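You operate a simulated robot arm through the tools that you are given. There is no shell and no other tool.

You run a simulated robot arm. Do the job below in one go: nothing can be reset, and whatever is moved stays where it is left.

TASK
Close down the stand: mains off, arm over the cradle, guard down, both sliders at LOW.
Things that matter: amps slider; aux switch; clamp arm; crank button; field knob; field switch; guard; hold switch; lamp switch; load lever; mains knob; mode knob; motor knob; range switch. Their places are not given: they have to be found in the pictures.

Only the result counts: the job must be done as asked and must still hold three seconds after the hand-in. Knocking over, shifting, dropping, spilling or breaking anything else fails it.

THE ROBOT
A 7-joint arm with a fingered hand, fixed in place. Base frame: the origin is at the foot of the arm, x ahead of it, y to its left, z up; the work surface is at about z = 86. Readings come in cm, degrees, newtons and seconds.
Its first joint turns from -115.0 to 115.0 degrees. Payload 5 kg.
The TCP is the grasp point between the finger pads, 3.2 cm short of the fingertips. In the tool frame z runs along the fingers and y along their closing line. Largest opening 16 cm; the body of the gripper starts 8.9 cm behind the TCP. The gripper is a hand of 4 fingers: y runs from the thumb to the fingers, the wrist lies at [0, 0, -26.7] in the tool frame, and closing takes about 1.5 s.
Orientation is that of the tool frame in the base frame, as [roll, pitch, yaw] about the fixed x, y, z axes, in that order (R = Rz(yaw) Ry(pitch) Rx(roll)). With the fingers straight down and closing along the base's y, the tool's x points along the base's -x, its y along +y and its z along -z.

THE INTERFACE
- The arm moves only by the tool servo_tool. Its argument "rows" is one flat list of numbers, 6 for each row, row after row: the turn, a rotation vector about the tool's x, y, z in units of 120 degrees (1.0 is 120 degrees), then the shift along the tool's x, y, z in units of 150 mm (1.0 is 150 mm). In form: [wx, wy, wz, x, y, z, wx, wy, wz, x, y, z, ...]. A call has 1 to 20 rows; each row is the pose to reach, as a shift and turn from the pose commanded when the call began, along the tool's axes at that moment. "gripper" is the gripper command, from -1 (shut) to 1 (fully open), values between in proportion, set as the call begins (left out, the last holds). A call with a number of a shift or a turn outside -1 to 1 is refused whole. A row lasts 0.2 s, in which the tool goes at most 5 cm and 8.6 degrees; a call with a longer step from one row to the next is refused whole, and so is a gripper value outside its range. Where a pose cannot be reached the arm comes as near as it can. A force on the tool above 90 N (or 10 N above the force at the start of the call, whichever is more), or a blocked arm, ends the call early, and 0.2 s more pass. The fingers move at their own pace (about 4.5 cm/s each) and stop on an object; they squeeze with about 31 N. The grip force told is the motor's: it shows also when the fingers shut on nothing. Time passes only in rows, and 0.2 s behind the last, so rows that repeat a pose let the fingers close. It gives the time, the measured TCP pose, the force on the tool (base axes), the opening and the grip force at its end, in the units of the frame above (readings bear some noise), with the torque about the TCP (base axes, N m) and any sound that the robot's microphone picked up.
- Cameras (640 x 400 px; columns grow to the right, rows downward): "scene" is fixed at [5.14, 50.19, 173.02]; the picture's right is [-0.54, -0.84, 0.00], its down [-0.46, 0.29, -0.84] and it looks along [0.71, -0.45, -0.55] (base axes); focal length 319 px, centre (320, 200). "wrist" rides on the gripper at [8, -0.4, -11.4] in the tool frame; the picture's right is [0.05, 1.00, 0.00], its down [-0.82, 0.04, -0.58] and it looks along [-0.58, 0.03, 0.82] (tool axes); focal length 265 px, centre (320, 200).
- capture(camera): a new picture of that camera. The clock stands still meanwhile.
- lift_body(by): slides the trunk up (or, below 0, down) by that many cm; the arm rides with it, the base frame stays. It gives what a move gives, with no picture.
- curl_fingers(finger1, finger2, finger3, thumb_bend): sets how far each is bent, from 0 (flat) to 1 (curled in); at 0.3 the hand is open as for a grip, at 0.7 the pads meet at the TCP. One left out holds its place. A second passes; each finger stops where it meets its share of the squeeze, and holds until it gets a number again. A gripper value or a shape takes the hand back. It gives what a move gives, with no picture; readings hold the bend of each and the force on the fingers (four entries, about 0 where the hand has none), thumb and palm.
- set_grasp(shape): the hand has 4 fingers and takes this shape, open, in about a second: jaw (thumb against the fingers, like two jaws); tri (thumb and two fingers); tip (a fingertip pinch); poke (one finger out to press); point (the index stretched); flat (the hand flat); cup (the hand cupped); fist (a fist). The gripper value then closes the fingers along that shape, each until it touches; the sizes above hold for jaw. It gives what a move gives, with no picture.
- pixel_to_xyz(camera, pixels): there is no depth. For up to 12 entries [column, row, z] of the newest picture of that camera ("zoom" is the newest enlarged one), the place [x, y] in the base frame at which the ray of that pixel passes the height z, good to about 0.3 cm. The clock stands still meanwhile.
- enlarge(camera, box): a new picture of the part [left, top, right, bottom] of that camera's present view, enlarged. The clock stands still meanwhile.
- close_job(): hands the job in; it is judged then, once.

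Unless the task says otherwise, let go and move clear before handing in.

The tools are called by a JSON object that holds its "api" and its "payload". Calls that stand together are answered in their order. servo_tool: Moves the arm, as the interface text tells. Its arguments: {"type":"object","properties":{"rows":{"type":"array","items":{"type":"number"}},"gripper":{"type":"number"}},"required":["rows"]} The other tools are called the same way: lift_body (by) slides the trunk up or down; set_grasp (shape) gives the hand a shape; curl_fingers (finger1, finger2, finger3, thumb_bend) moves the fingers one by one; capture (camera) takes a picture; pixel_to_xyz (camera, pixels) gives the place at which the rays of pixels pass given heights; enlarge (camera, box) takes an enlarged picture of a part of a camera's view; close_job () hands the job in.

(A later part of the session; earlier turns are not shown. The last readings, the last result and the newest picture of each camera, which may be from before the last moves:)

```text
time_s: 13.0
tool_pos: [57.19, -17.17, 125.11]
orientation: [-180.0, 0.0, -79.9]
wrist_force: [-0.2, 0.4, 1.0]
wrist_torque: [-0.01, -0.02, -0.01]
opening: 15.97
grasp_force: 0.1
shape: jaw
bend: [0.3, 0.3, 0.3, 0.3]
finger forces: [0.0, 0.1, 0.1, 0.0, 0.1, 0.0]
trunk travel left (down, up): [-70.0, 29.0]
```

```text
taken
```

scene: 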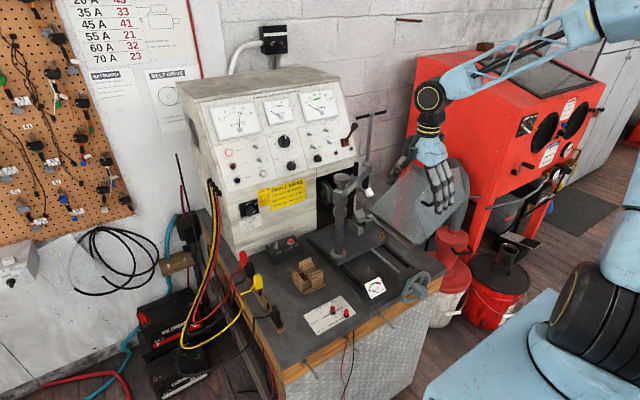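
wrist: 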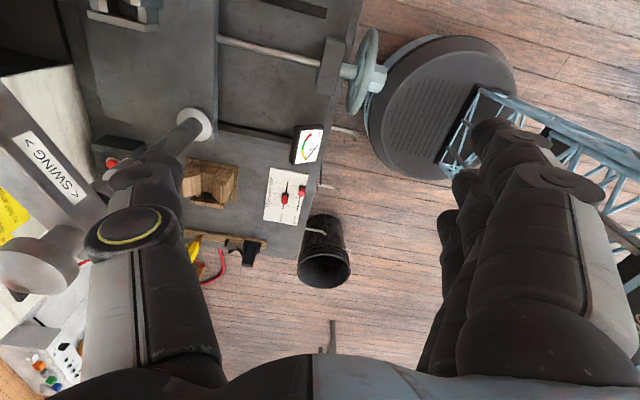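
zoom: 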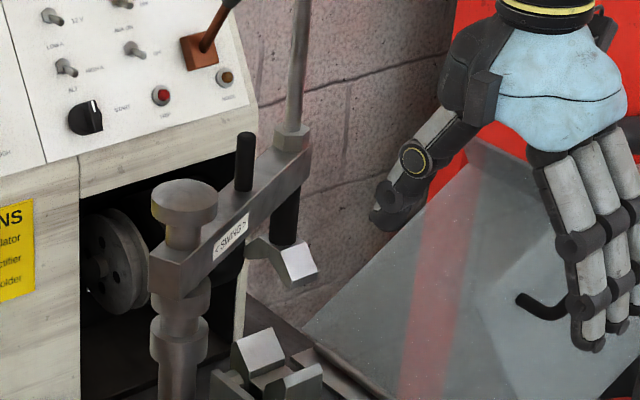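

I'll compute where the hex (367,167) and foot (364,199) are now relative to the cradle (362,219).

{"api": "pixel_to_xyz", "payload": {"camera": "scene", "pixels": [[367.4, 168, 118], [367.4, 168, 120], [367.4, 168, 122], [364, 199, 103], [364, 199, 101], [362, 219, 90], [362, 219, 93], [368, 112, 138], [341, 182, 122], [341, 182, 120]]}}

{"api": "enlarge", "payload": {"camera": "scene", "box": [325, 90, 405, 240]}}

```text
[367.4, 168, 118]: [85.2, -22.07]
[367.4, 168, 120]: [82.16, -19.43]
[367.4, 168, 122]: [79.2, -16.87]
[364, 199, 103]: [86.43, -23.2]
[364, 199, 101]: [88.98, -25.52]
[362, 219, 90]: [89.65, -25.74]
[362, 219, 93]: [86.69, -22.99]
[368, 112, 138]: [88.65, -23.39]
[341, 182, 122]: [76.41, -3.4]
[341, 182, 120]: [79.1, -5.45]
```

```text
2.67 times, centred on (365, 165) of scene
```

zoom: 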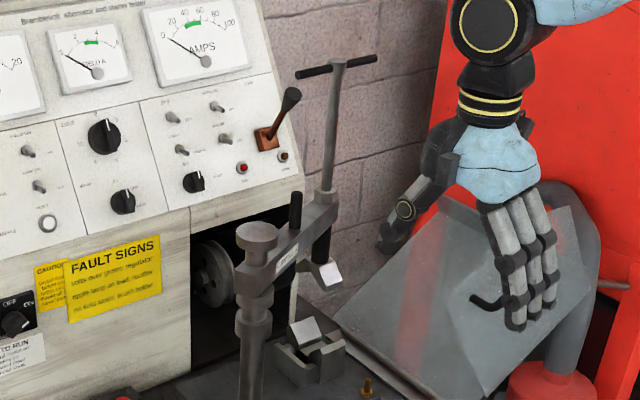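

By projection the clamp foot (≈(86.5,-22.5)) lies almost right above the cradle. I'll raise the hand and turn back to the straight view to check from above.

{"api": "servo_tool", "payload": {"rows": [0, 0, 0, 0, 0, -0.33, 0, 0, 0, 0, 0, -0.66, 0, 0, 0, 0, 0, -1.0]}}

{"api": "servo_tool", "payload": {"rows": [0, 0, 0.07, 0, 0, -0.1, 0, 0, 0.14, 0, 0, -0.2, 0, 0, 0.21, 0, 0, -0.3, 0, 0, 0.28, 0, 0, -0.4, 0, 0, 0.35, 0, 0, -0.5, 0, 0, 0.42, 0, 0, -0.6, 0, 0, 0.49, 0, 0, -0.6, 0, 0, 0.56, 0, 0, -0.6, 0, 0, 0.63, 0, 0, -0.6, 0, 0, 0.7, 0, 0, -0.6, 0, 0, 0.77, 0, 0, -0.6, 0, 0, 0.8325, 0, 0, -0.6]}}

{"api": "capture", "payload": {"camera": "wrist"}}

{"api": "capture", "payload": {"camera": "scene"}}

```text
refused: row 3 steps farther than a row can; nothing moved
```

```text
time_s: 15.6
tool_pos: [57.35, -16.78, 134.06]
orientation: [179.9, 0.0, 179.9]
wrist_force: [0.6, 0.3, 0.1]
wrist_torque: [0.01, 0.03, -0.01]
opening: 16.0
grasp_force: 0.1
shape: jaw
bend: [0.3, 0.3, 0.3, 0.3]
finger forces: [0.0, 0.0, 0.0, 0.1, 0.1, 0.0]
trunk travel left (down, up): [-70.0, 29.0]
```

```text
taken
```

wrist: 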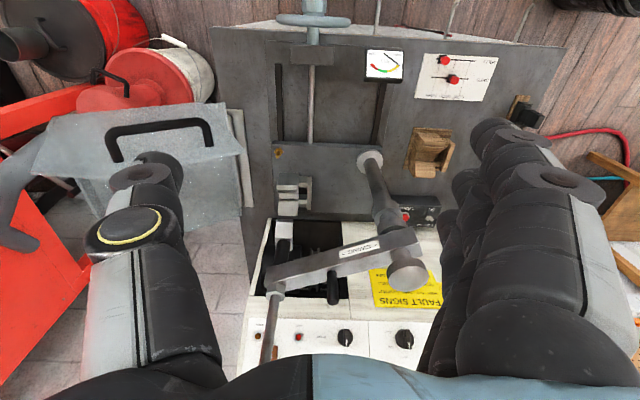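

```text
taken
```

scene: 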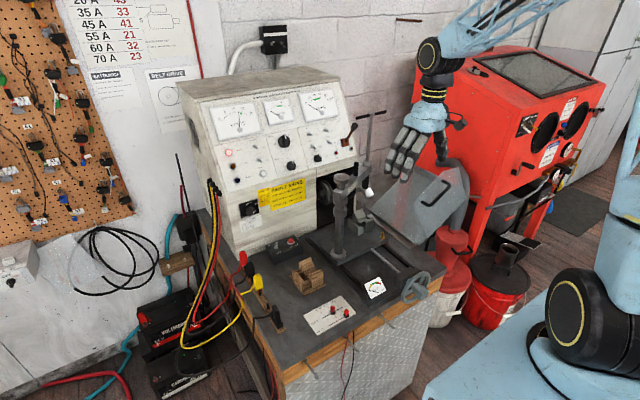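

The hand is clear at z=134. Zooming into the wrist view to compare the foot with the V block (290,190).

{"api": "enlarge", "payload": {"camera": "wrist", "box": [230, 150, 390, 310]}}

{"api": "pixel_to_xyz", "payload": {"camera": "wrist", "pixels": [[294, 190, 88], [294, 190, 92], [294, 190, 94], [273, 292, 119], [284, 250, 103], [284, 250, 105], [407, 272, 122], [334, 301, 122]]}}

{"api": "enlarge", "payload": {"camera": "scene", "box": [325, 160, 405, 260]}}

```text
2.50 times, centred on (310, 230) of wrist
```

zoom: 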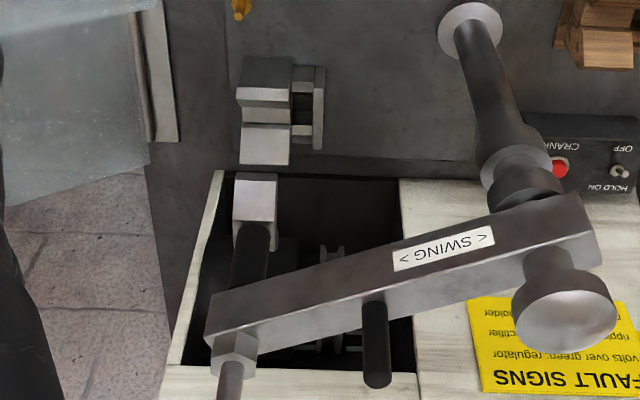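

```text
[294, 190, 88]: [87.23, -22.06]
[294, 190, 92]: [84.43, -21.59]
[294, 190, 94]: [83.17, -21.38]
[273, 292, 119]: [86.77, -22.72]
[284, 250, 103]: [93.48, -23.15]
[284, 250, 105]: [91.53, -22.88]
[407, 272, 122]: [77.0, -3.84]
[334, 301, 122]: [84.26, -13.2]
```

```text
4.00 times, centred on (365, 210) of scene
```

zoom: 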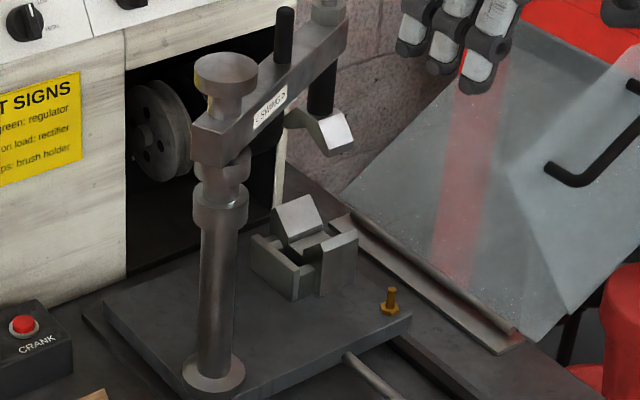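

The foot looks close to above the block; I'll determine the block's footprint from its base corners and compare with the screw axis.

{"api": "pixel_to_xyz", "payload": {"camera": "zoom", "pixels": [[292, 300, 88.5], [252, 262, 88.5], [356, 280, 88.5], [215, 380, 88.5], [412, 318, 88.5], [105, 300, 88.5], [328, 15, 118], [320, 110, 105], [315, 130, 104]]}}

{"api": "pixel_to_xyz", "payload": {"camera": "wrist", "pixels": [[277, 216, 88.5], [298, 216, 88.5], [278, 175, 95], [311, 210, 92], [311, 177, 92], [366, 158, 88.5], [284, 229, 102]]}}

```text
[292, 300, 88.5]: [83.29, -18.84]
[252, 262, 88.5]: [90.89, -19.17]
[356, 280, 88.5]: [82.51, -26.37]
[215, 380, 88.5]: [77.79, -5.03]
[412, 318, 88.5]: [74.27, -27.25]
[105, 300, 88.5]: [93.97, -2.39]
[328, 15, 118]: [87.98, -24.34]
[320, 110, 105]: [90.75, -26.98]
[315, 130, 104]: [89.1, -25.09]
```

```text
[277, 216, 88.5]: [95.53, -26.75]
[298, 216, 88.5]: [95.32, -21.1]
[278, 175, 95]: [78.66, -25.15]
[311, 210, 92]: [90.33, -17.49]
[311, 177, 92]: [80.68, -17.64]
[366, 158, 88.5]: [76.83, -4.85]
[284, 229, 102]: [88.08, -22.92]
```

The block footprint centre (≈86.9,-22.6) matches the screw axis (≈86.7,-22.8), so the arm is over the cradle. Now for the guard: I'll zoom on its handle in both views to triangulate it.

{"api": "enlarge", "payload": {"camera": "scene", "box": [400, 150, 480, 250]}}

{"api": "pixel_to_xyz", "payload": {"camera": "zoom", "pixels": [[245, 205, 110], [290, 215, 112], [410, 95, 116], [372, 80, 114], [372, 80, 116], [245, 205, 112]]}}

{"api": "enlarge", "payload": {"camera": "wrist", "box": [20, 70, 270, 230]}}

```text
4.00 times, centred on (440, 200) of scene
```

zoom: 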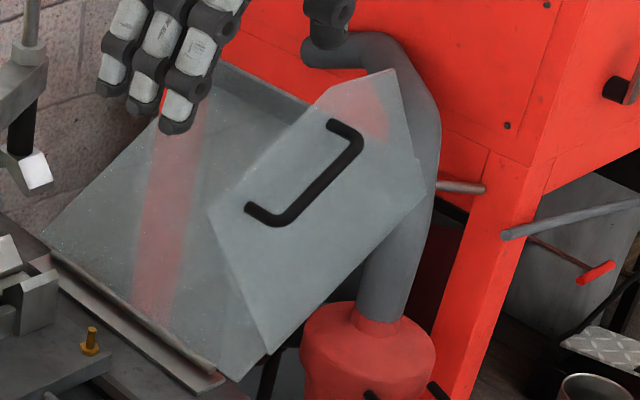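

```text
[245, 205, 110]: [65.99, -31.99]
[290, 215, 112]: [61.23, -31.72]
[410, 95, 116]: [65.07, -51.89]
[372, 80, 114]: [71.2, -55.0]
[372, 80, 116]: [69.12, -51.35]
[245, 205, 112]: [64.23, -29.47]
```

```text
2.50 times, centred on (145, 150) of wrist
```

zoom: 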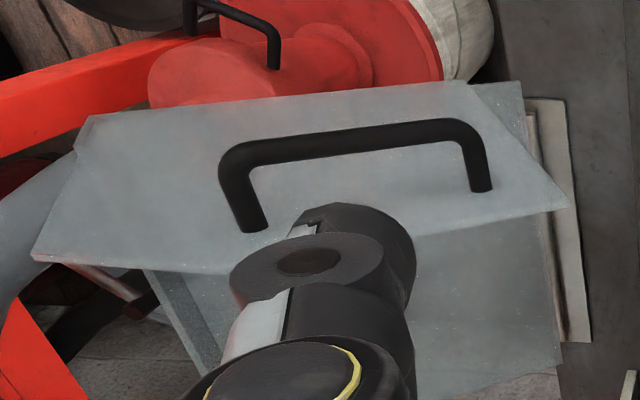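

Both views show the handle clearly. I'll triangulate its two feet and two bar corners.

{"api": "pixel_to_xyz", "payload": {"camera": "wrist", "pixels": [[209.8, 145.2, 105], [209.8, 145.2, 115], [119, 161.2, 105], [119, 161.2, 115], [201, 120, 105], [201, 120, 115], [109, 132, 105], [109, 132, 115], [244, 152, 105], [244, 152, 115]]}}

{"api": "capture", "payload": {"camera": "scene"}}

{"api": "pixel_to_xyz", "payload": {"camera": "scene", "pixels": [[421.25, 201.25, 105], [421.25, 201.25, 115], [442, 180.5, 105], [442, 180.5, 115], [430, 205.5, 105], [430, 205.5, 115], [450.5, 186, 105], [450.5, 186, 115], [457, 167.5, 115], [457, 167.5, 120]]}}

```text
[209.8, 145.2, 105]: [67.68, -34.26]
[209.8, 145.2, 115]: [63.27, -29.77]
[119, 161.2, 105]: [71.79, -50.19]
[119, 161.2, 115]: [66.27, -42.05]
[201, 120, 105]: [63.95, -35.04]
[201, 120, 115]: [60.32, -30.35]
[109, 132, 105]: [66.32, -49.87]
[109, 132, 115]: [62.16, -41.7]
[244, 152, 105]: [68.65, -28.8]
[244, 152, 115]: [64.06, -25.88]
```

```text
taken
```

scene: 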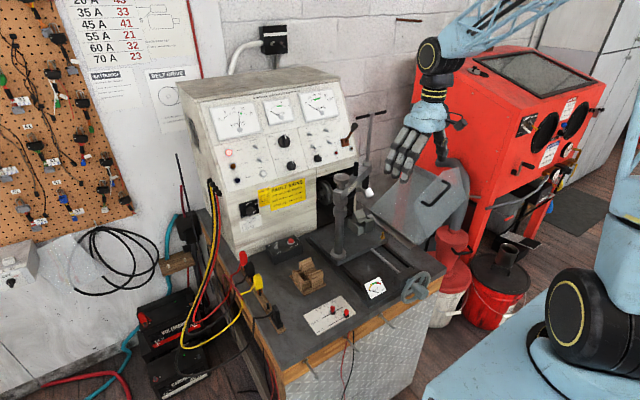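

```text
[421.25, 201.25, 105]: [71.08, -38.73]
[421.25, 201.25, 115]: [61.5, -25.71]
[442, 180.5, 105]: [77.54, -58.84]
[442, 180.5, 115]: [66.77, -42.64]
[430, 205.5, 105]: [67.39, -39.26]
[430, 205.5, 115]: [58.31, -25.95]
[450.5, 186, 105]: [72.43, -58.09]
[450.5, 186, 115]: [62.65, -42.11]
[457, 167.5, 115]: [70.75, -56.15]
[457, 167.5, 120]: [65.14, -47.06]
```

The handle's stubs are at about (y,z)=(-32,110) and (-41.4,115.6) with the bar at x≈62.3. I'll straddle the handle with the open hand so the thumb pad can push the outer stub inward; first move above it.

{"api": "servo_tool", "payload": {"rows": [0, 0, 0, -0.1, -0.25, 0, 0, 0, 0, -0.2, -0.5, 0, 0, 0, 0, -0.3, -0.75, 0, 0, 0, 0, -0.39, -0.98, 0]}}

{"api": "servo_tool", "payload": {"rows": [0, 0, 0, 0, -0.15, 0, 0, 0, 0, 0, -0.31, 0.1, 0, 0, 0, 0, -0.31, 0.3, 0, 0, 0, 0, -0.31, 0.5]}}

{"api": "capture", "payload": {"camera": "wrist"}}

{"api": "enlarge", "payload": {"camera": "scene", "box": [380, 110, 508, 260]}}

```text
time_s: 16.6
tool_pos: [63.12, -31.71, 134.09]
orientation: [179.9, -0.2, -179.8]
wrist_force: [-0.4, -0.5, 0.7]
wrist_torque: [0.04, 0.0, 0.03]
opening: 15.99
grasp_force: 0.1
shape: jaw
bend: [0.3, 0.3, 0.3, 0.3]
finger forces: [0.0, 0.0, 0.0, 0.0, 0.0, 0.0]
trunk travel left (down, up): [-70.0, 29.0]
```

```text
time_s: 17.6
tool_pos: [63.2, -36.32, 126.61]
orientation: [180.0, 0.0, -180.0]
wrist_force: [0.3, 0.0, 0.5]
wrist_torque: [0.0, 0.03, 0.0]
opening: 15.95
grasp_force: 0.1
shape: jaw
bend: [0.3, 0.3, 0.3, 0.3]
finger forces: [0.1, 0.0, 0.0, 0.0, 0.0, 0.0]
trunk travel left (down, up): [-70.0, 29.0]
```

```text
taken
```

wrist: 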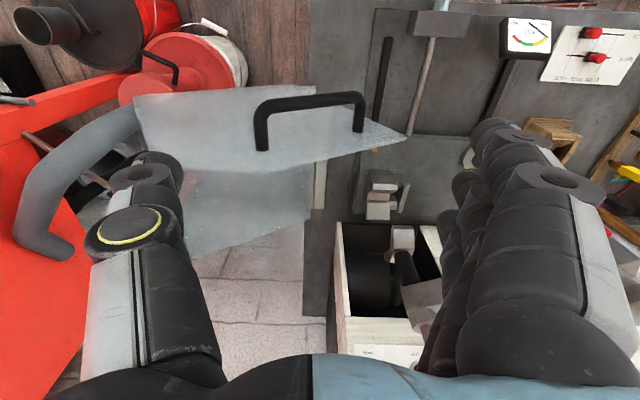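

```text
2.67 times, centred on (444, 185) of scene
```

zoom: 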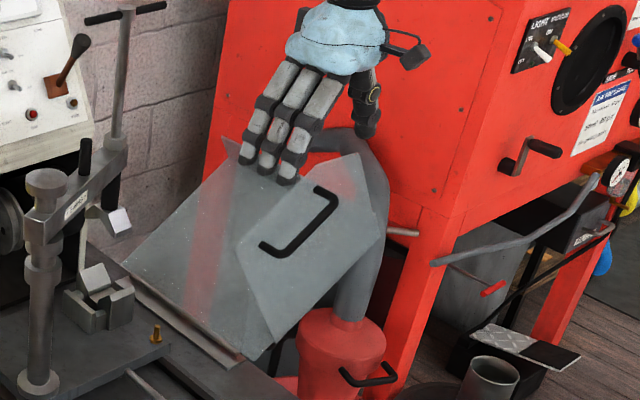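

The handle (260–365, 95–150 px) lies centred between thumb and fingers. I'll descend so the thumb tip is just below the outer stub.

{"api": "servo_tool", "payload": {"rows": [0, 0, 0, 0, 0, 0.2, 0, 0, 0, 0, 0, 0.4, 0, 0, 0, 0, 0, 0.6, 0, 0, 0, 0, 0, 0.66]}}

{"api": "capture", "payload": {"camera": "wrist"}}

{"api": "enlarge", "payload": {"camera": "scene", "box": [390, 130, 486, 230]}}

```text
time_s: 18.6
tool_pos: [63.34, -36.21, 116.76]
orientation: [179.9, -0.1, -179.9]
wrist_force: [-0.2, 0.9, -0.1]
wrist_torque: [-0.02, 0.02, -0.03]
opening: 15.98
grasp_force: 0.0
shape: jaw
bend: [0.3, 0.3, 0.3, 0.3]
finger forces: [0.1, 0.0, 0.0, 0.0, 0.0, 0.0]
trunk travel left (down, up): [-70.0, 29.0]
```

```text
taken
```

wrist: 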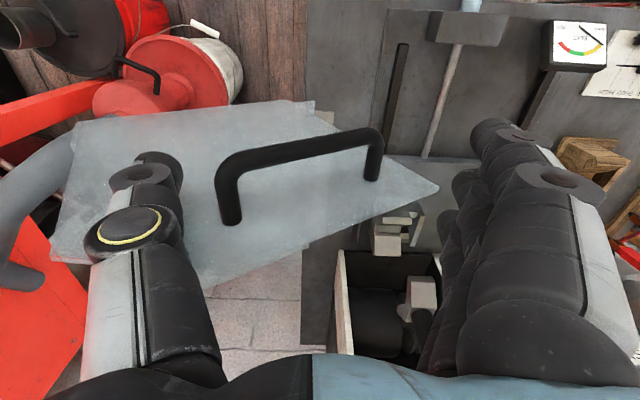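

```text
4.00 times, centred on (438, 180) of scene
```

zoom: 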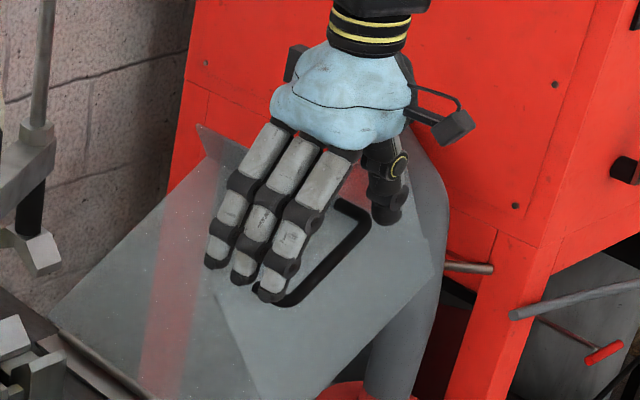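

The thumb sits just outside the outer stub and the fingers clear the flange. Now I push the stub along its arc about the hinge, halfway at first.

{"api": "servo_tool", "payload": {"rows": [0, 0, 0, 0, 0.133, 0.033, 0, 0, 0, 0, 0.273, 0.013, 0, 0, 0, 0, 0.42, 0, 0, 0, 0, 0, 0.533, -0.007]}}

{"api": "enlarge", "payload": {"camera": "scene", "box": [380, 120, 492, 240]}}

{"api": "capture", "payload": {"camera": "wrist"}}

```text
time_s: 19.6
tool_pos: [63.14, -27.99, 116.71]
orientation: [179.9, 0.0, 179.9]
wrist_force: [0.3, -1.1, 0.1]
wrist_torque: [-0.01, 0.01, 0.05]
opening: 15.99
grasp_force: 0.1
shape: jaw
bend: [0.3, 0.3, 0.3, 0.29]
finger forces: [0.1, 0.0, 0.0, 0.0, 0.8, 0.0]
trunk travel left (down, up): [-70.0, 29.0]
```

```text
3.33 times, centred on (436, 180) of scene
```

zoom: 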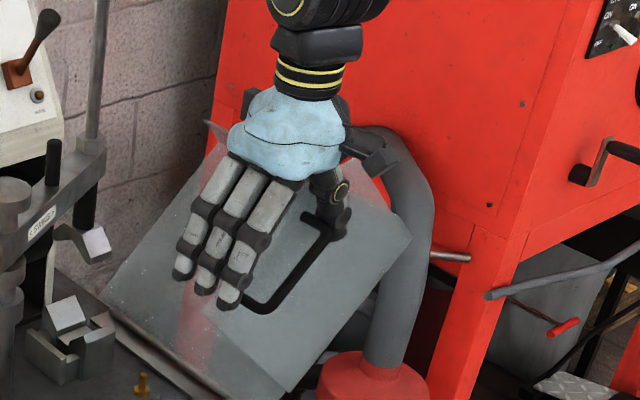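

```text
taken
```

wrist: 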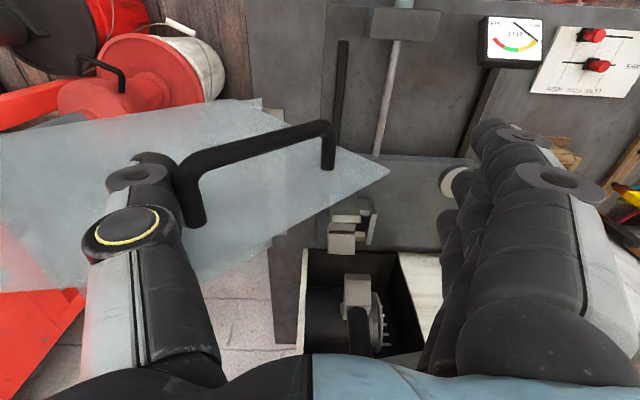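

The guard is turning with the thumb at about 1 N. Continuing along the arc.

{"api": "servo_tool", "payload": {"rows": [0, 0, 0, 0, 0.113, 0, 0, 0, 0, 0, 0.24, 0.007, 0, 0, 0, 0, 0.367, 0.027, 0, 0, 0, 0, 0.487, 0.053]}}

{"api": "enlarge", "payload": {"camera": "scene", "box": [380, 120, 492, 240]}}

{"api": "capture", "payload": {"camera": "wrist"}}

```text
time_s: 20.6
tool_pos: [63.14, -20.89, 115.89]
orientation: [179.9, 0.0, -180.0]
wrist_force: [-0.2, -0.3, 0.4]
wrist_torque: [-0.01, 0.01, -0.03]
opening: 16.03
grasp_force: 0.0
shape: jaw
bend: [0.3, 0.3, 0.3, 0.3]
finger forces: [0.0, 0.1, 0.0, 0.0, 0.7, 0.0]
trunk travel left (down, up): [-70.0, 29.0]
```

```text
3.33 times, centred on (436, 180) of scene
```

zoom: 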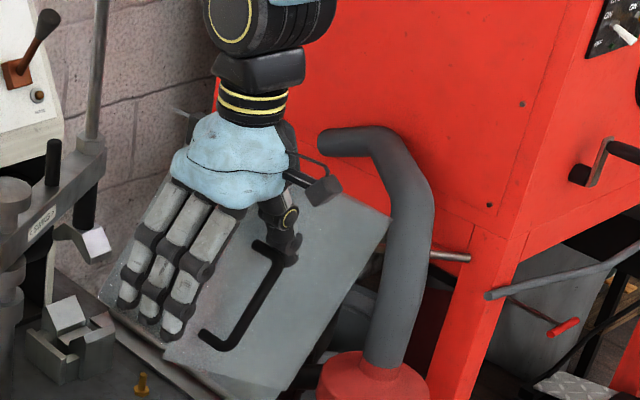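

```text
taken
```

wrist: 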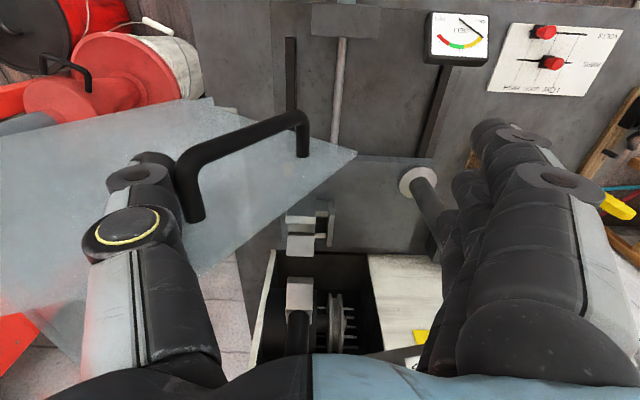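

Still turning freely and clear of the arm. Continuing the arc, now downward as well.

{"api": "servo_tool", "payload": {"rows": [0, 0, 0, 0, 0.133, 0.033, 0, 0, 0, 0, 0.253, 0.08, 0, 0, 0, 0, 0.373, 0.133, 0, 0, 0, 0, 0.487, 0.193]}}

{"api": "enlarge", "payload": {"camera": "scene", "box": [340, 110, 484, 260]}}

{"api": "capture", "payload": {"camera": "wrist"}}

```text
time_s: 21.6
tool_pos: [63.19, -13.54, 113.0]
orientation: [-180.0, 0.0, -179.8]
wrist_force: [-0.9, -0.8, 0.1]
wrist_torque: [0.02, -0.01, 0.0]
opening: 16.02
grasp_force: 0.1
shape: jaw
bend: [0.3, 0.3, 0.3, 0.3]
finger forces: [0.0, 0.1, 0.0, 0.1, 0.4, 0.0]
trunk travel left (down, up): [-70.0, 29.0]
```

```text
2.67 times, centred on (412, 185) of scene
```

zoom: 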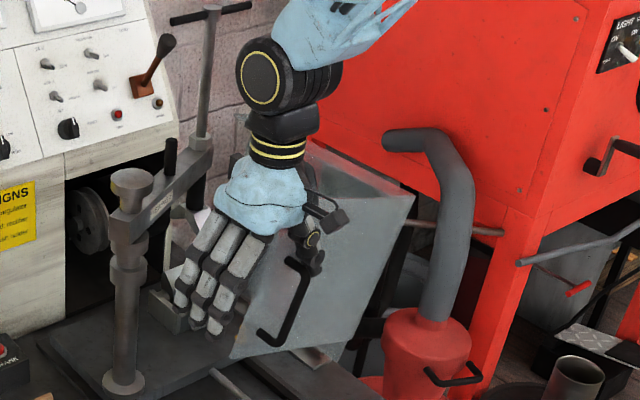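

```text
taken
```

wrist: 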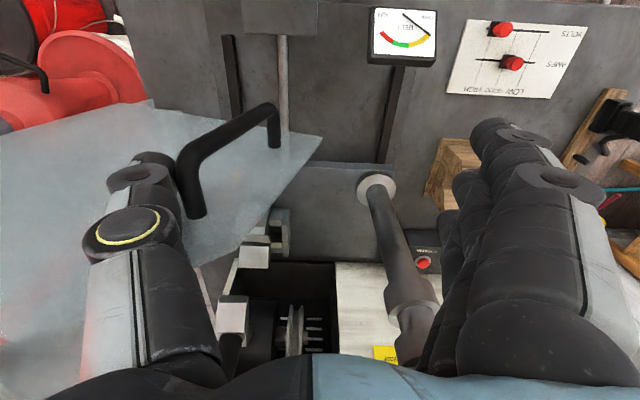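

Continuing in smaller stages and watching the force for the closed stop.

{"api": "servo_tool", "payload": {"rows": [0, 0, 0, 0, 0.113, 0.067, 0, 0, 0, 0, 0.213, 0.14]}}

{"api": "servo_tool", "payload": {"rows": [0, 0, 0, 0, 0.1, 0.087]}}

{"api": "enlarge", "payload": {"camera": "scene", "box": [340, 110, 484, 260]}}

{"api": "capture", "payload": {"camera": "wrist"}}

```text
time_s: 22.2
tool_pos: [63.14, -10.36, 110.69]
orientation: [179.9, 0.0, 180.0]
wrist_force: [-0.9, 0.1, 0.2]
wrist_torque: [0.01, 0.03, -0.01]
opening: 15.98
grasp_force: 0.1
shape: jaw
bend: [0.3, 0.3, 0.3, 0.3]
finger forces: [0.0, 0.1, 0.0, 0.0, 0.2, 0.0]
trunk travel left (down, up): [-70.0, 29.0]
```

```text
time_s: 22.6
tool_pos: [63.15, -8.91, 109.53]
orientation: [-179.9, 0.1, -179.8]
wrist_force: [-1.1, -0.8, -0.3]
wrist_torque: [-0.01, 0.01, -0.01]
opening: 16.0
grasp_force: 0.0
shape: jaw
bend: [0.3, 0.3, 0.3, 0.3]
finger forces: [0.0, 0.0, 0.0, 0.0, 0.1, 0.0]
trunk travel left (down, up): [-70.0, 29.0]
```

```text
2.67 times, centred on (412, 185) of scene
```

zoom: 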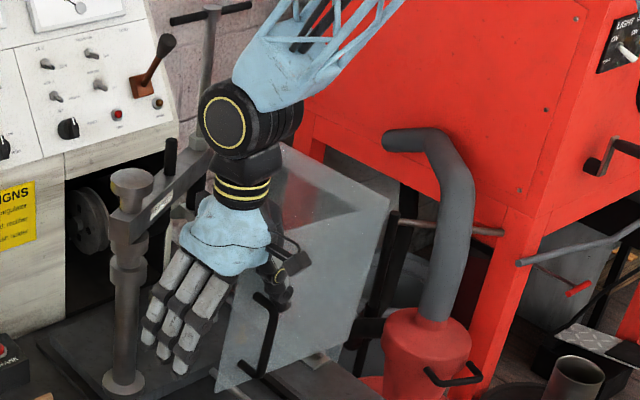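

```text
taken
```

wrist: 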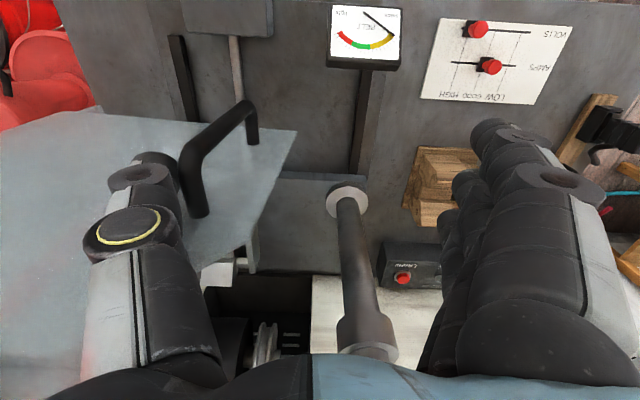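

Nearly closed—the bottom edge is approaching the bench. Two more small steps.

{"api": "servo_tool", "payload": {"rows": [0, 0, 0, 0, 0.05, 0.048, 0, 0, 0, 0, 0.095, 0.095]}}

{"api": "servo_tool", "payload": {"rows": [0, 0, 0, 0, 0.045, 0.048, 0, 0, 0, 0, 0.087, 0.095]}}

{"api": "enlarge", "payload": {"camera": "scene", "box": [340, 110, 484, 260]}}

{"api": "capture", "payload": {"camera": "wrist"}}

```text
time_s: 23.2
tool_pos: [63.21, -7.43, 108.23]
orientation: [-180.0, 0.0, -180.0]
wrist_force: [-0.3, -0.8, -0.4]
wrist_torque: [-0.03, 0.01, 0.04]
opening: 15.98
grasp_force: 0.1
shape: jaw
bend: [0.3, 0.3, 0.3, 0.3]
finger forces: [0.1, 0.1, 0.1, 0.0, 0.0, 0.1]
trunk travel left (down, up): [-70.0, 29.0]
```

```text
time_s: 23.8
tool_pos: [63.23, -6.26, 106.97]
orientation: [-179.9, 0.0, 179.9]
wrist_force: [0.9, -4.4, 5.3]
wrist_torque: [-0.43, -0.02, 0.03]
opening: 16.01
grasp_force: 0.0
shape: jaw
bend: [0.3, 0.3, 0.3, 0.29]
finger forces: [0.0, 0.0, 0.0, 0.0, 5.1, 0.0]
trunk travel left (down, up): [-70.0, 29.0]
```

```text
2.67 times, centred on (412, 185) of scene
```

zoom: 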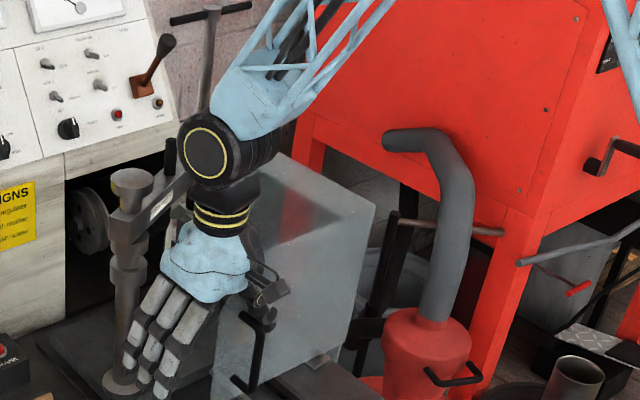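

```text
taken
```

wrist: 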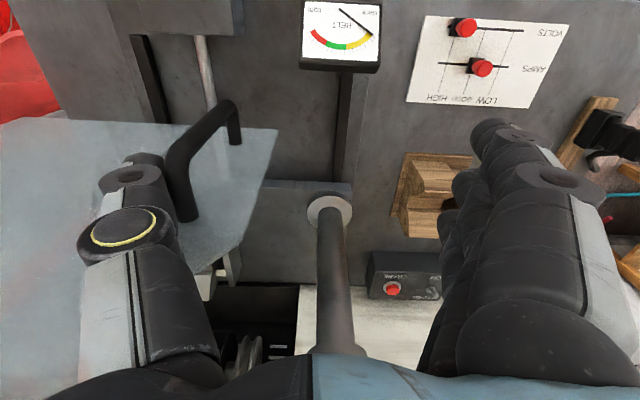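

The reaction rose to 5 N, suggesting the guard has met its stop. One slight extra push to confirm, then I back off.

{"api": "servo_tool", "payload": {"rows": [0, 0, 0, 0, 0.02, 0.025, 0, 0, 0, 0, 0.02, 0.025]}}

{"api": "enlarge", "payload": {"camera": "scene", "box": [360, 130, 456, 260]}}

```text
time_s: 24.4
tool_pos: [63.25, -5.97, 106.47]
orientation: [180.0, 0.1, 180.0]
wrist_force: [0.0, -6.1, 11.5]
wrist_torque: [-1.05, -0.05, 0.08]
opening: 15.97
grasp_force: 0.1
shape: jaw
bend: [0.3, 0.3, 0.3, 0.27]
finger forces: [0.0, 0.1, 0.0, 0.1, 11.3, 0.0]
trunk travel left (down, up): [-70.0, 29.0]
```

```text
3.08 times, centred on (408, 195) of scene
```

zoom: 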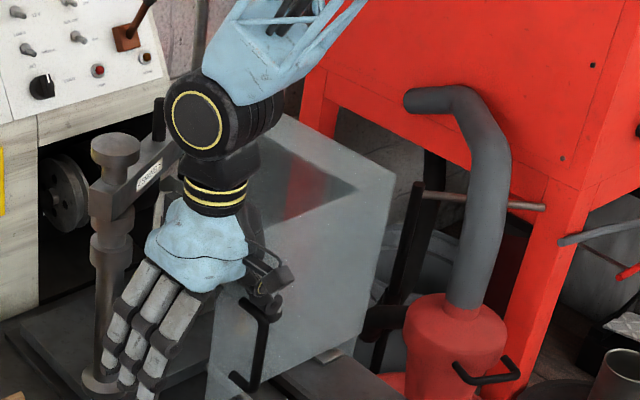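

The guard resists firmly at its stop, so it is down. I'll slip the thumb back off the stub and rise clear.

{"api": "servo_tool", "payload": {"rows": [0, 0, 0, 0, -0.03, -0.03, 0, 0, 0, 0, -0.12, -0.04, 0, 0, 0, 0, -0.12, -0.2, 0, 0, 0, 0, -0.12, -0.5, 0, 0, 0, 0, -0.12, -0.8]}}

{"api": "servo_tool", "payload": {"rows": [0, 0, 0, 0.2, 0.2, -0.1, 0, 0, 0, 0.4, 0.4, -0.2, 0, 0, 0, 0.6, 0.6, -0.4, 0, 0, 0, 0.6, 0.8, -0.6]}}

{"api": "capture", "payload": {"camera": "wrist"}}

{"api": "capture", "payload": {"camera": "scene"}}

{"api": "enlarge", "payload": {"camera": "scene", "box": [320, 130, 448, 260]}}

```text
time_s: 25.6
tool_pos: [63.08, -7.56, 118.58]
orientation: [-179.9, 0.0, -180.0]
wrist_force: [-1.3, 0.6, 0.1]
wrist_torque: [-0.01, -0.04, 0.01]
opening: 15.99
grasp_force: 0.0
shape: jaw
bend: [0.3, 0.3, 0.3, 0.3]
finger forces: [0.0, 0.0, 0.0, 0.0, 0.0, 0.0]
trunk travel left (down, up): [-70.0, 29.0]
```

```text
refused: row 3 steps farther than a row can; nothing moved
```

```text
taken
```

wrist: 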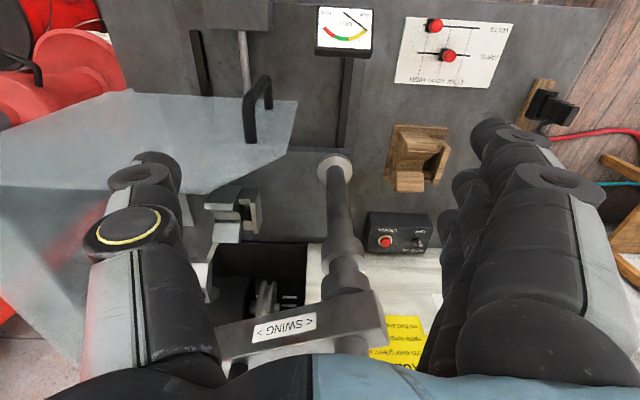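

```text
taken
```

scene: 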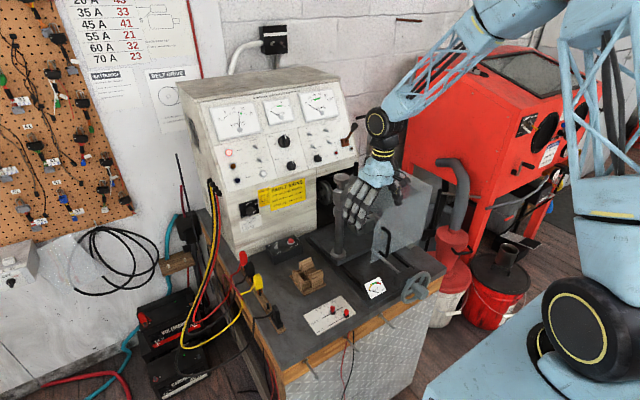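

```text
3.08 times, centred on (384, 195) of scene
```

zoom: 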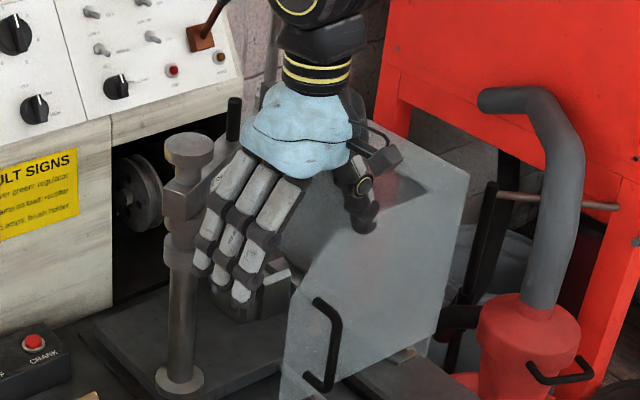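

The guard holds down by itself. Next the sliders: I'll move over them at a safe height and try the poke shape to see which finger is extended.

{"api": "servo_tool", "payload": {"rows": [0, 0, 0, 0.1, 0.2, -0.1, 0, 0, 0, 0.2, 0.4, -0.2, 0, 0, 0, 0.35, 0.6, -0.3, 0, 0, 0, 0.47, 0.8, -0.4]}}

{"api": "set_grasp", "payload": {"shape": "poke"}}

{"api": "capture", "payload": {"camera": "wrist"}}

{"api": "capture", "payload": {"camera": "scene"}}

{"api": "enlarge", "payload": {"camera": "scene", "box": [260, 180, 420, 340]}}

```text
time_s: 26.6
tool_pos: [56.09, 4.37, 124.25]
orientation: [-179.9, 0.0, 179.9]
wrist_force: [0.0, 0.3, 0.6]
wrist_torque: [-0.03, -0.05, -0.02]
opening: 15.98
grasp_force: 0.0
shape: jaw
bend: [0.3, 0.3, 0.3, 0.3]
finger forces: [0.1, 0.1, 0.0, 0.1, 0.0, 0.0]
trunk travel left (down, up): [-70.0, 29.0]
```

```text
time_s: 27.5
tool_pos: [56.31, 4.28, 124.32]
orientation: [-179.9, 0.0, -180.0]
wrist_force: [-0.5, -0.2, -0.4]
wrist_torque: [-0.05, 0.01, 0.01]
opening: 0.0
grasp_force: 0.1
shape: poke
bend: [1.0, 1.0, 1.0, 0.47]
finger forces: [0.1, 0.0, 0.1, 0.1, 0.0, 0.1]
trunk travel left (down, up): [-70.0, 29.0]
```

```text
taken
```

wrist: 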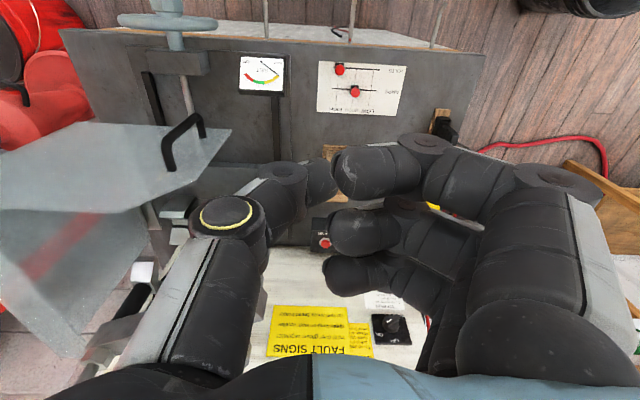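

```text
taken
```

scene: 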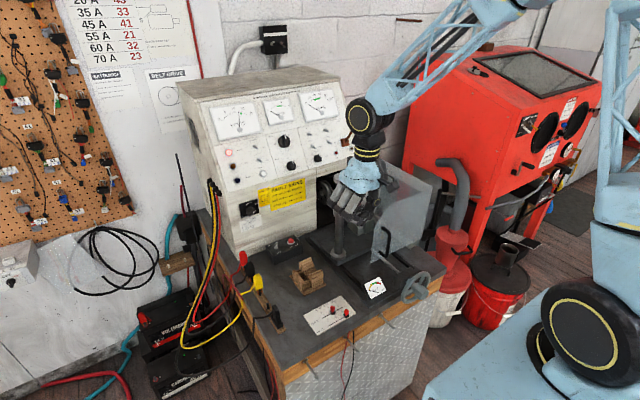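

```text
2.50 times, centred on (340, 260) of scene
```

zoom: 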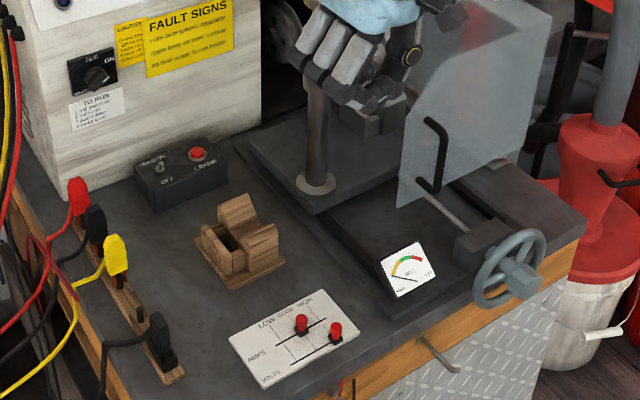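

Poke curls all three fingers, so I'll shape a single straight finger with curl_fingers instead. First, a precise look at the slider plate.

{"api": "curl_fingers", "payload": {"finger1": 0.05, "finger2": 1, "finger3": 1, "thumb_bend": 0.6}}

{"api": "capture", "payload": {"camera": "wrist"}}

{"api": "enlarge", "payload": {"camera": "wrist", "box": [300, 40, 428, 120]}}

{"api": "enlarge", "payload": {"camera": "scene", "box": [296, 285, 376, 335]}}

{"api": "pixel_to_xyz", "payload": {"camera": "zoom", "pixels": [[212, 266, 86.8], [372, 178, 86.8], [258, 328, 86.8], [386, 257, 86.8], [234, 253, 86.8], [277, 317, 86.8], [284, 226, 86.8], [338, 283, 86.8], [292, 232, 87.3], [402, 258, 87.3], [293, 175, 90], [403, 200, 90]]}}

```text
time_s: 28.5
tool_pos: [56.26, 4.24, 124.24]
orientation: [-179.9, 0.1, -180.0]
wrist_force: [-0.2, -0.1, 0.3]
wrist_torque: [0.01, 0.01, 0.02]
opening: 14.18
grasp_force: 0.0
shape: fingers
bend: [0.05, 1.0, 1.0, 0.6]
finger forces: [0.0, 0.0, 0.0, 0.1, 0.0, 0.0]
trunk travel left (down, up): [-70.0, 29.0]
```

```text
taken
```

wrist: 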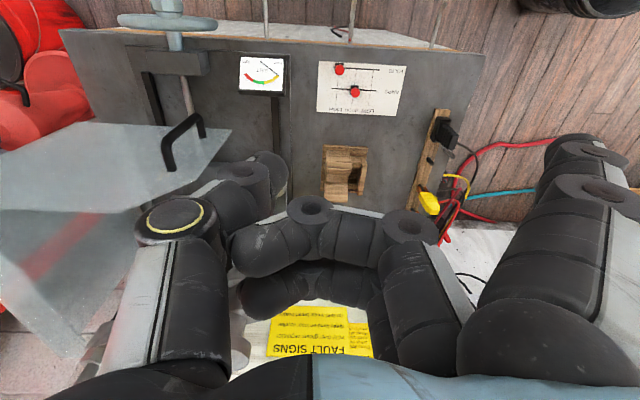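

```text
5.00 times, centred on (364, 80) of wrist
```

zoom: 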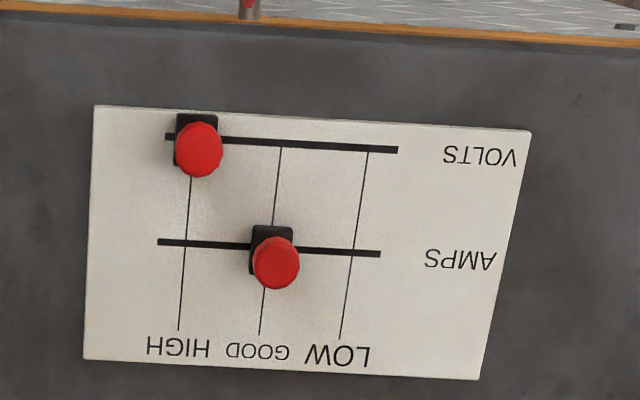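

```text
8.00 times, centred on (336, 310) of scene
```

zoom: 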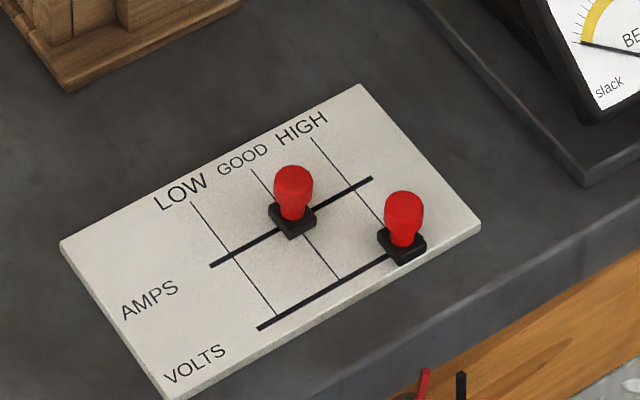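

```text
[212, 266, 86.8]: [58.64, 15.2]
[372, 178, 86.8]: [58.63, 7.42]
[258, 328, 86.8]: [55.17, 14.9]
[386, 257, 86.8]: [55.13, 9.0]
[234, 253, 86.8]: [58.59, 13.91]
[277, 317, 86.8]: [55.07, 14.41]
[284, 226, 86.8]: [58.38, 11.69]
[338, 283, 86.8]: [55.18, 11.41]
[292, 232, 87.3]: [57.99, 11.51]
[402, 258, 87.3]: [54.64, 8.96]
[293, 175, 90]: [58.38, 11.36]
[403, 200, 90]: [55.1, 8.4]
```

Tracks run along y: amps at x≈58.6, volts at x≈55.1, LOW at y≈14.2; sliders now at y≈11.5 and 8.7. I'll set finger1 vertical (0.3) with the others curled and see its tip.

{"api": "curl_fingers", "payload": {"finger1": 0.3, "finger2": 1, "finger3": 1, "thumb_bend": 0.9}}

{"api": "capture", "payload": {"camera": "wrist"}}

{"api": "capture", "payload": {"camera": "scene"}}

{"api": "enlarge", "payload": {"camera": "scene", "box": [310, 150, 430, 250]}}

```text
time_s: 29.5
tool_pos: [56.27, 4.29, 124.3]
orientation: [-180.0, -0.1, 180.0]
wrist_force: [0.2, -1.7, -0.5]
wrist_torque: [-0.03, 0.0, -0.02]
opening: 7.71
grasp_force: 0.1
shape: fingers
bend: [0.3, 1.0, 1.0, 0.82]
finger forces: [0.0, 0.1, 0.0, 0.0, 0.1, 0.1]
trunk travel left (down, up): [-70.0, 29.0]
```

```text
taken
```

wrist: 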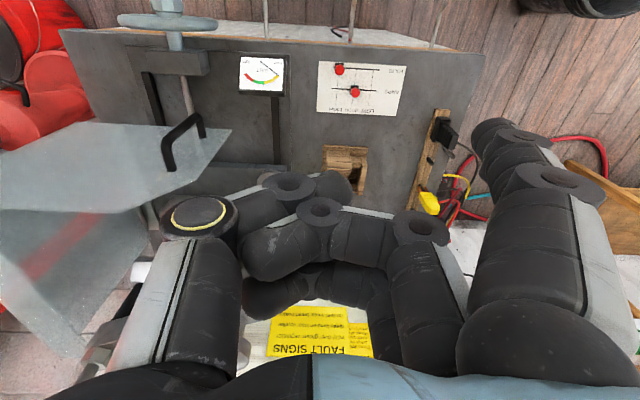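

```text
taken
```

scene: 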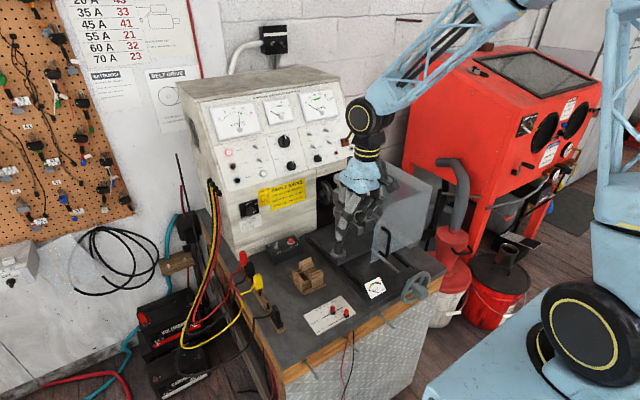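

```text
4.00 times, centred on (370, 200) of scene
```

zoom: 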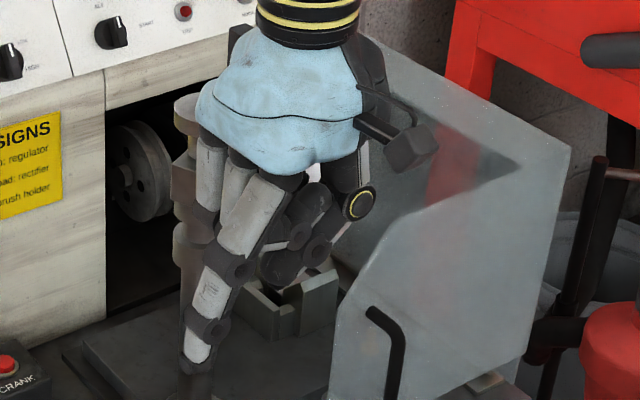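

Finger1 is the one nearest the robot side, tip at scene (338,241) and wrist (492,130). I'll locate it.

{"api": "pixel_to_xyz", "payload": {"camera": "scene", "pixels": [[337.5, 242, 119], [337.5, 242, 121], [337.5, 242, 123], [341, 239, 122]]}}

{"api": "pixel_to_xyz", "payload": {"camera": "wrist", "pixels": [[490, 128, 119], [490, 128, 121], [490, 128, 123], [475, 130, 121], [500, 122, 121]]}}

```text
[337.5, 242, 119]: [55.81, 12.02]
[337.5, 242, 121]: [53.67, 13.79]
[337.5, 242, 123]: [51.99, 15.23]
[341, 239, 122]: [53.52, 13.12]
```

```text
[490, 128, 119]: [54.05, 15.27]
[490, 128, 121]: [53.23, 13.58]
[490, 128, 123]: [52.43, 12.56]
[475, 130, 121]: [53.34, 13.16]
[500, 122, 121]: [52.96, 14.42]
```

Fingertip sits 2.8 cm to the robot side and ≈9 cm to +y of the TCP. I'll yaw the hand by -90° so the thumb overhangs the front edge and finger1's side face leads in +y, staging beside the volts slider at height.

{"api": "servo_tool", "payload": {"rows": [0, 0, 0.068, 0.06, -0.01, 0, 0, 0, 0.136, 0.12, -0.02, 0, 0, 0, 0.204, 0.18, -0.03, 0, 0, 0, 0.273, 0.24, -0.04, 0, 0, 0, 0.341, 0.3, -0.05, 0, 0, 0, 0.409, 0.36, -0.06, 0, 0, 0, 0.477, 0.42, -0.07, 0, 0, 0, 0.545, 0.48, -0.08, 0, 0, 0, 0.614, 0.54, -0.09, 0, 0, 0, 0.682, 0.6, -0.093, 0, 0, 0, 0.75, 0.66, -0.093, 0]}}

{"api": "capture", "payload": {"camera": "wrist"}}

{"api": "capture", "payload": {"camera": "scene"}}

```text
time_s: 31.9
tool_pos: [46.28, 2.85, 124.41]
orientation: [179.9, 0.0, 89.9]
wrist_force: [-0.5, -0.6, -0.1]
wrist_torque: [0.01, -0.01, -0.05]
opening: 7.71
grasp_force: 0.0
shape: fingers
bend: [0.3, 1.0, 1.0, 0.82]
finger forces: [0.0, 0.1, 0.0, 0.0, 0.1, 0.0]
trunk travel left (down, up): [-70.0, 29.0]
```

```text
taken
```

wrist: 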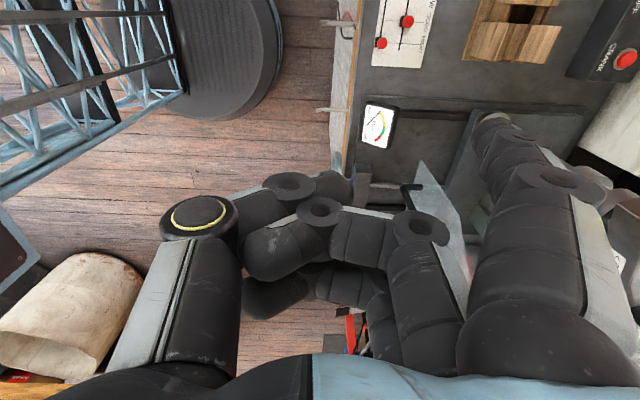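

```text
taken
```

scene: 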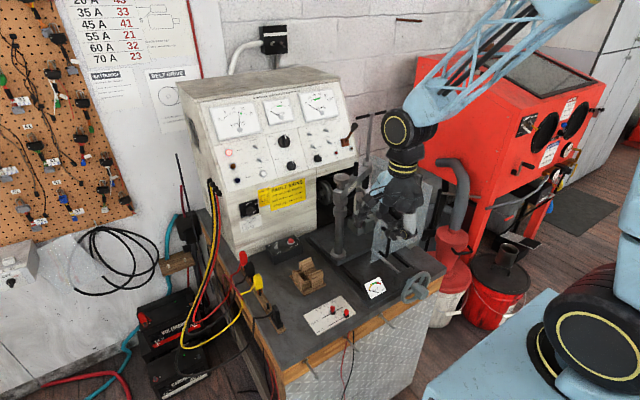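

Yaw reached without trouble and the scene camera keeps the sliders in view. Descending most of the way.

{"api": "servo_tool", "payload": {"rows": [0, 0, 0, 0, 0, 0.3, 0, 0, 0, 0, 0, 0.6, 0, 0, 0, 0, 0, 0.9]}}

{"api": "servo_tool", "payload": {"rows": [0, 0, 0, 0, 0, 0.3, 0, 0, 0, 0, 0, 0.6, 0, 0, 0, 0, 0, 0.9]}}

{"api": "capture", "payload": {"camera": "scene"}}

{"api": "enlarge", "payload": {"camera": "scene", "box": [290, 230, 418, 340]}}

{"api": "capture", "payload": {"camera": "wrist"}}

```text
time_s: 32.7
tool_pos: [46.56, 3.08, 110.84]
orientation: [180.0, 0.1, 90.1]
wrist_force: [0.1, -0.3, -0.2]
wrist_torque: [-0.03, 0.02, 0.0]
opening: 7.67
grasp_force: 0.1
shape: fingers
bend: [0.3, 1.0, 1.0, 0.82]
finger forces: [0.1, 0.0, 0.1, 0.0, 0.0, 0.0]
trunk travel left (down, up): [-70.0, 29.0]
```

```text
time_s: 33.5
tool_pos: [46.31, 3.28, 97.12]
orientation: [-179.9, 0.1, 90.1]
wrist_force: [0.1, -0.3, 0.3]
wrist_torque: [0.02, 0.02, 0.02]
opening: 7.7
grasp_force: 0.1
shape: fingers
bend: [0.3, 1.0, 1.0, 0.82]
finger forces: [0.0, 0.1, 0.1, 0.0, 0.0, 0.0]
trunk travel left (down, up): [-70.0, 29.0]
```

```text
taken
```

scene: 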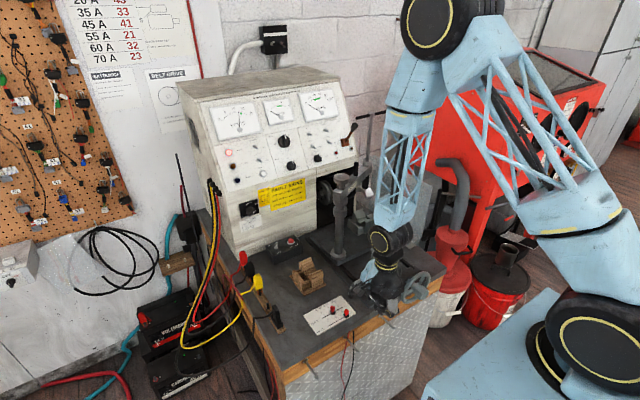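

```text
3.64 times, centred on (354, 285) of scene
```

zoom: 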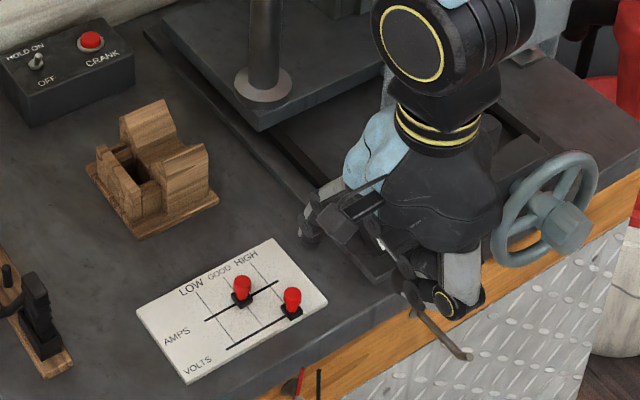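

```text
taken
```

wrist: 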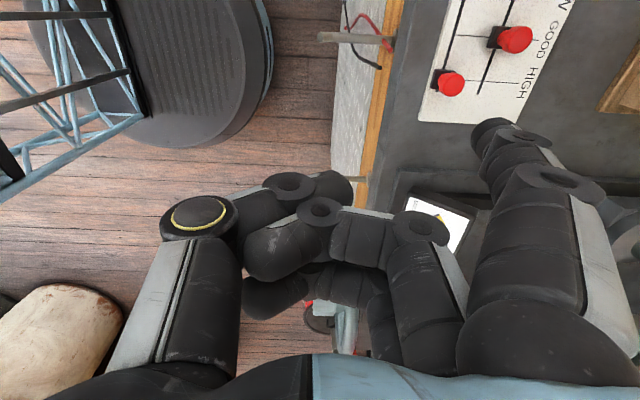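

Finger1's tip shows near scene (351,295) and the sliders are ahead of it. I'll check its position relative to the volts track.

{"api": "pixel_to_xyz", "payload": {"camera": "scene", "pixels": [[351, 295, 93], [351, 295, 94], [351, 295, 95], [375, 290, 88]]}}

{"api": "pixel_to_xyz", "payload": {"camera": "wrist", "pixels": [[490, 128, 94], [450, 82, 90], [515, 40, 90], [438, 82, 87], [490, 36, 87]]}}

```text
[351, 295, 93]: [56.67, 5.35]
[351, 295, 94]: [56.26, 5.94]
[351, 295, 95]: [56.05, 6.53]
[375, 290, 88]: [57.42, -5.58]
```

```text
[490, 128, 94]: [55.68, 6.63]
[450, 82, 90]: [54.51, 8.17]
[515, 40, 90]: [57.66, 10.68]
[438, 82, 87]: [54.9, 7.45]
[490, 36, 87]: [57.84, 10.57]
```

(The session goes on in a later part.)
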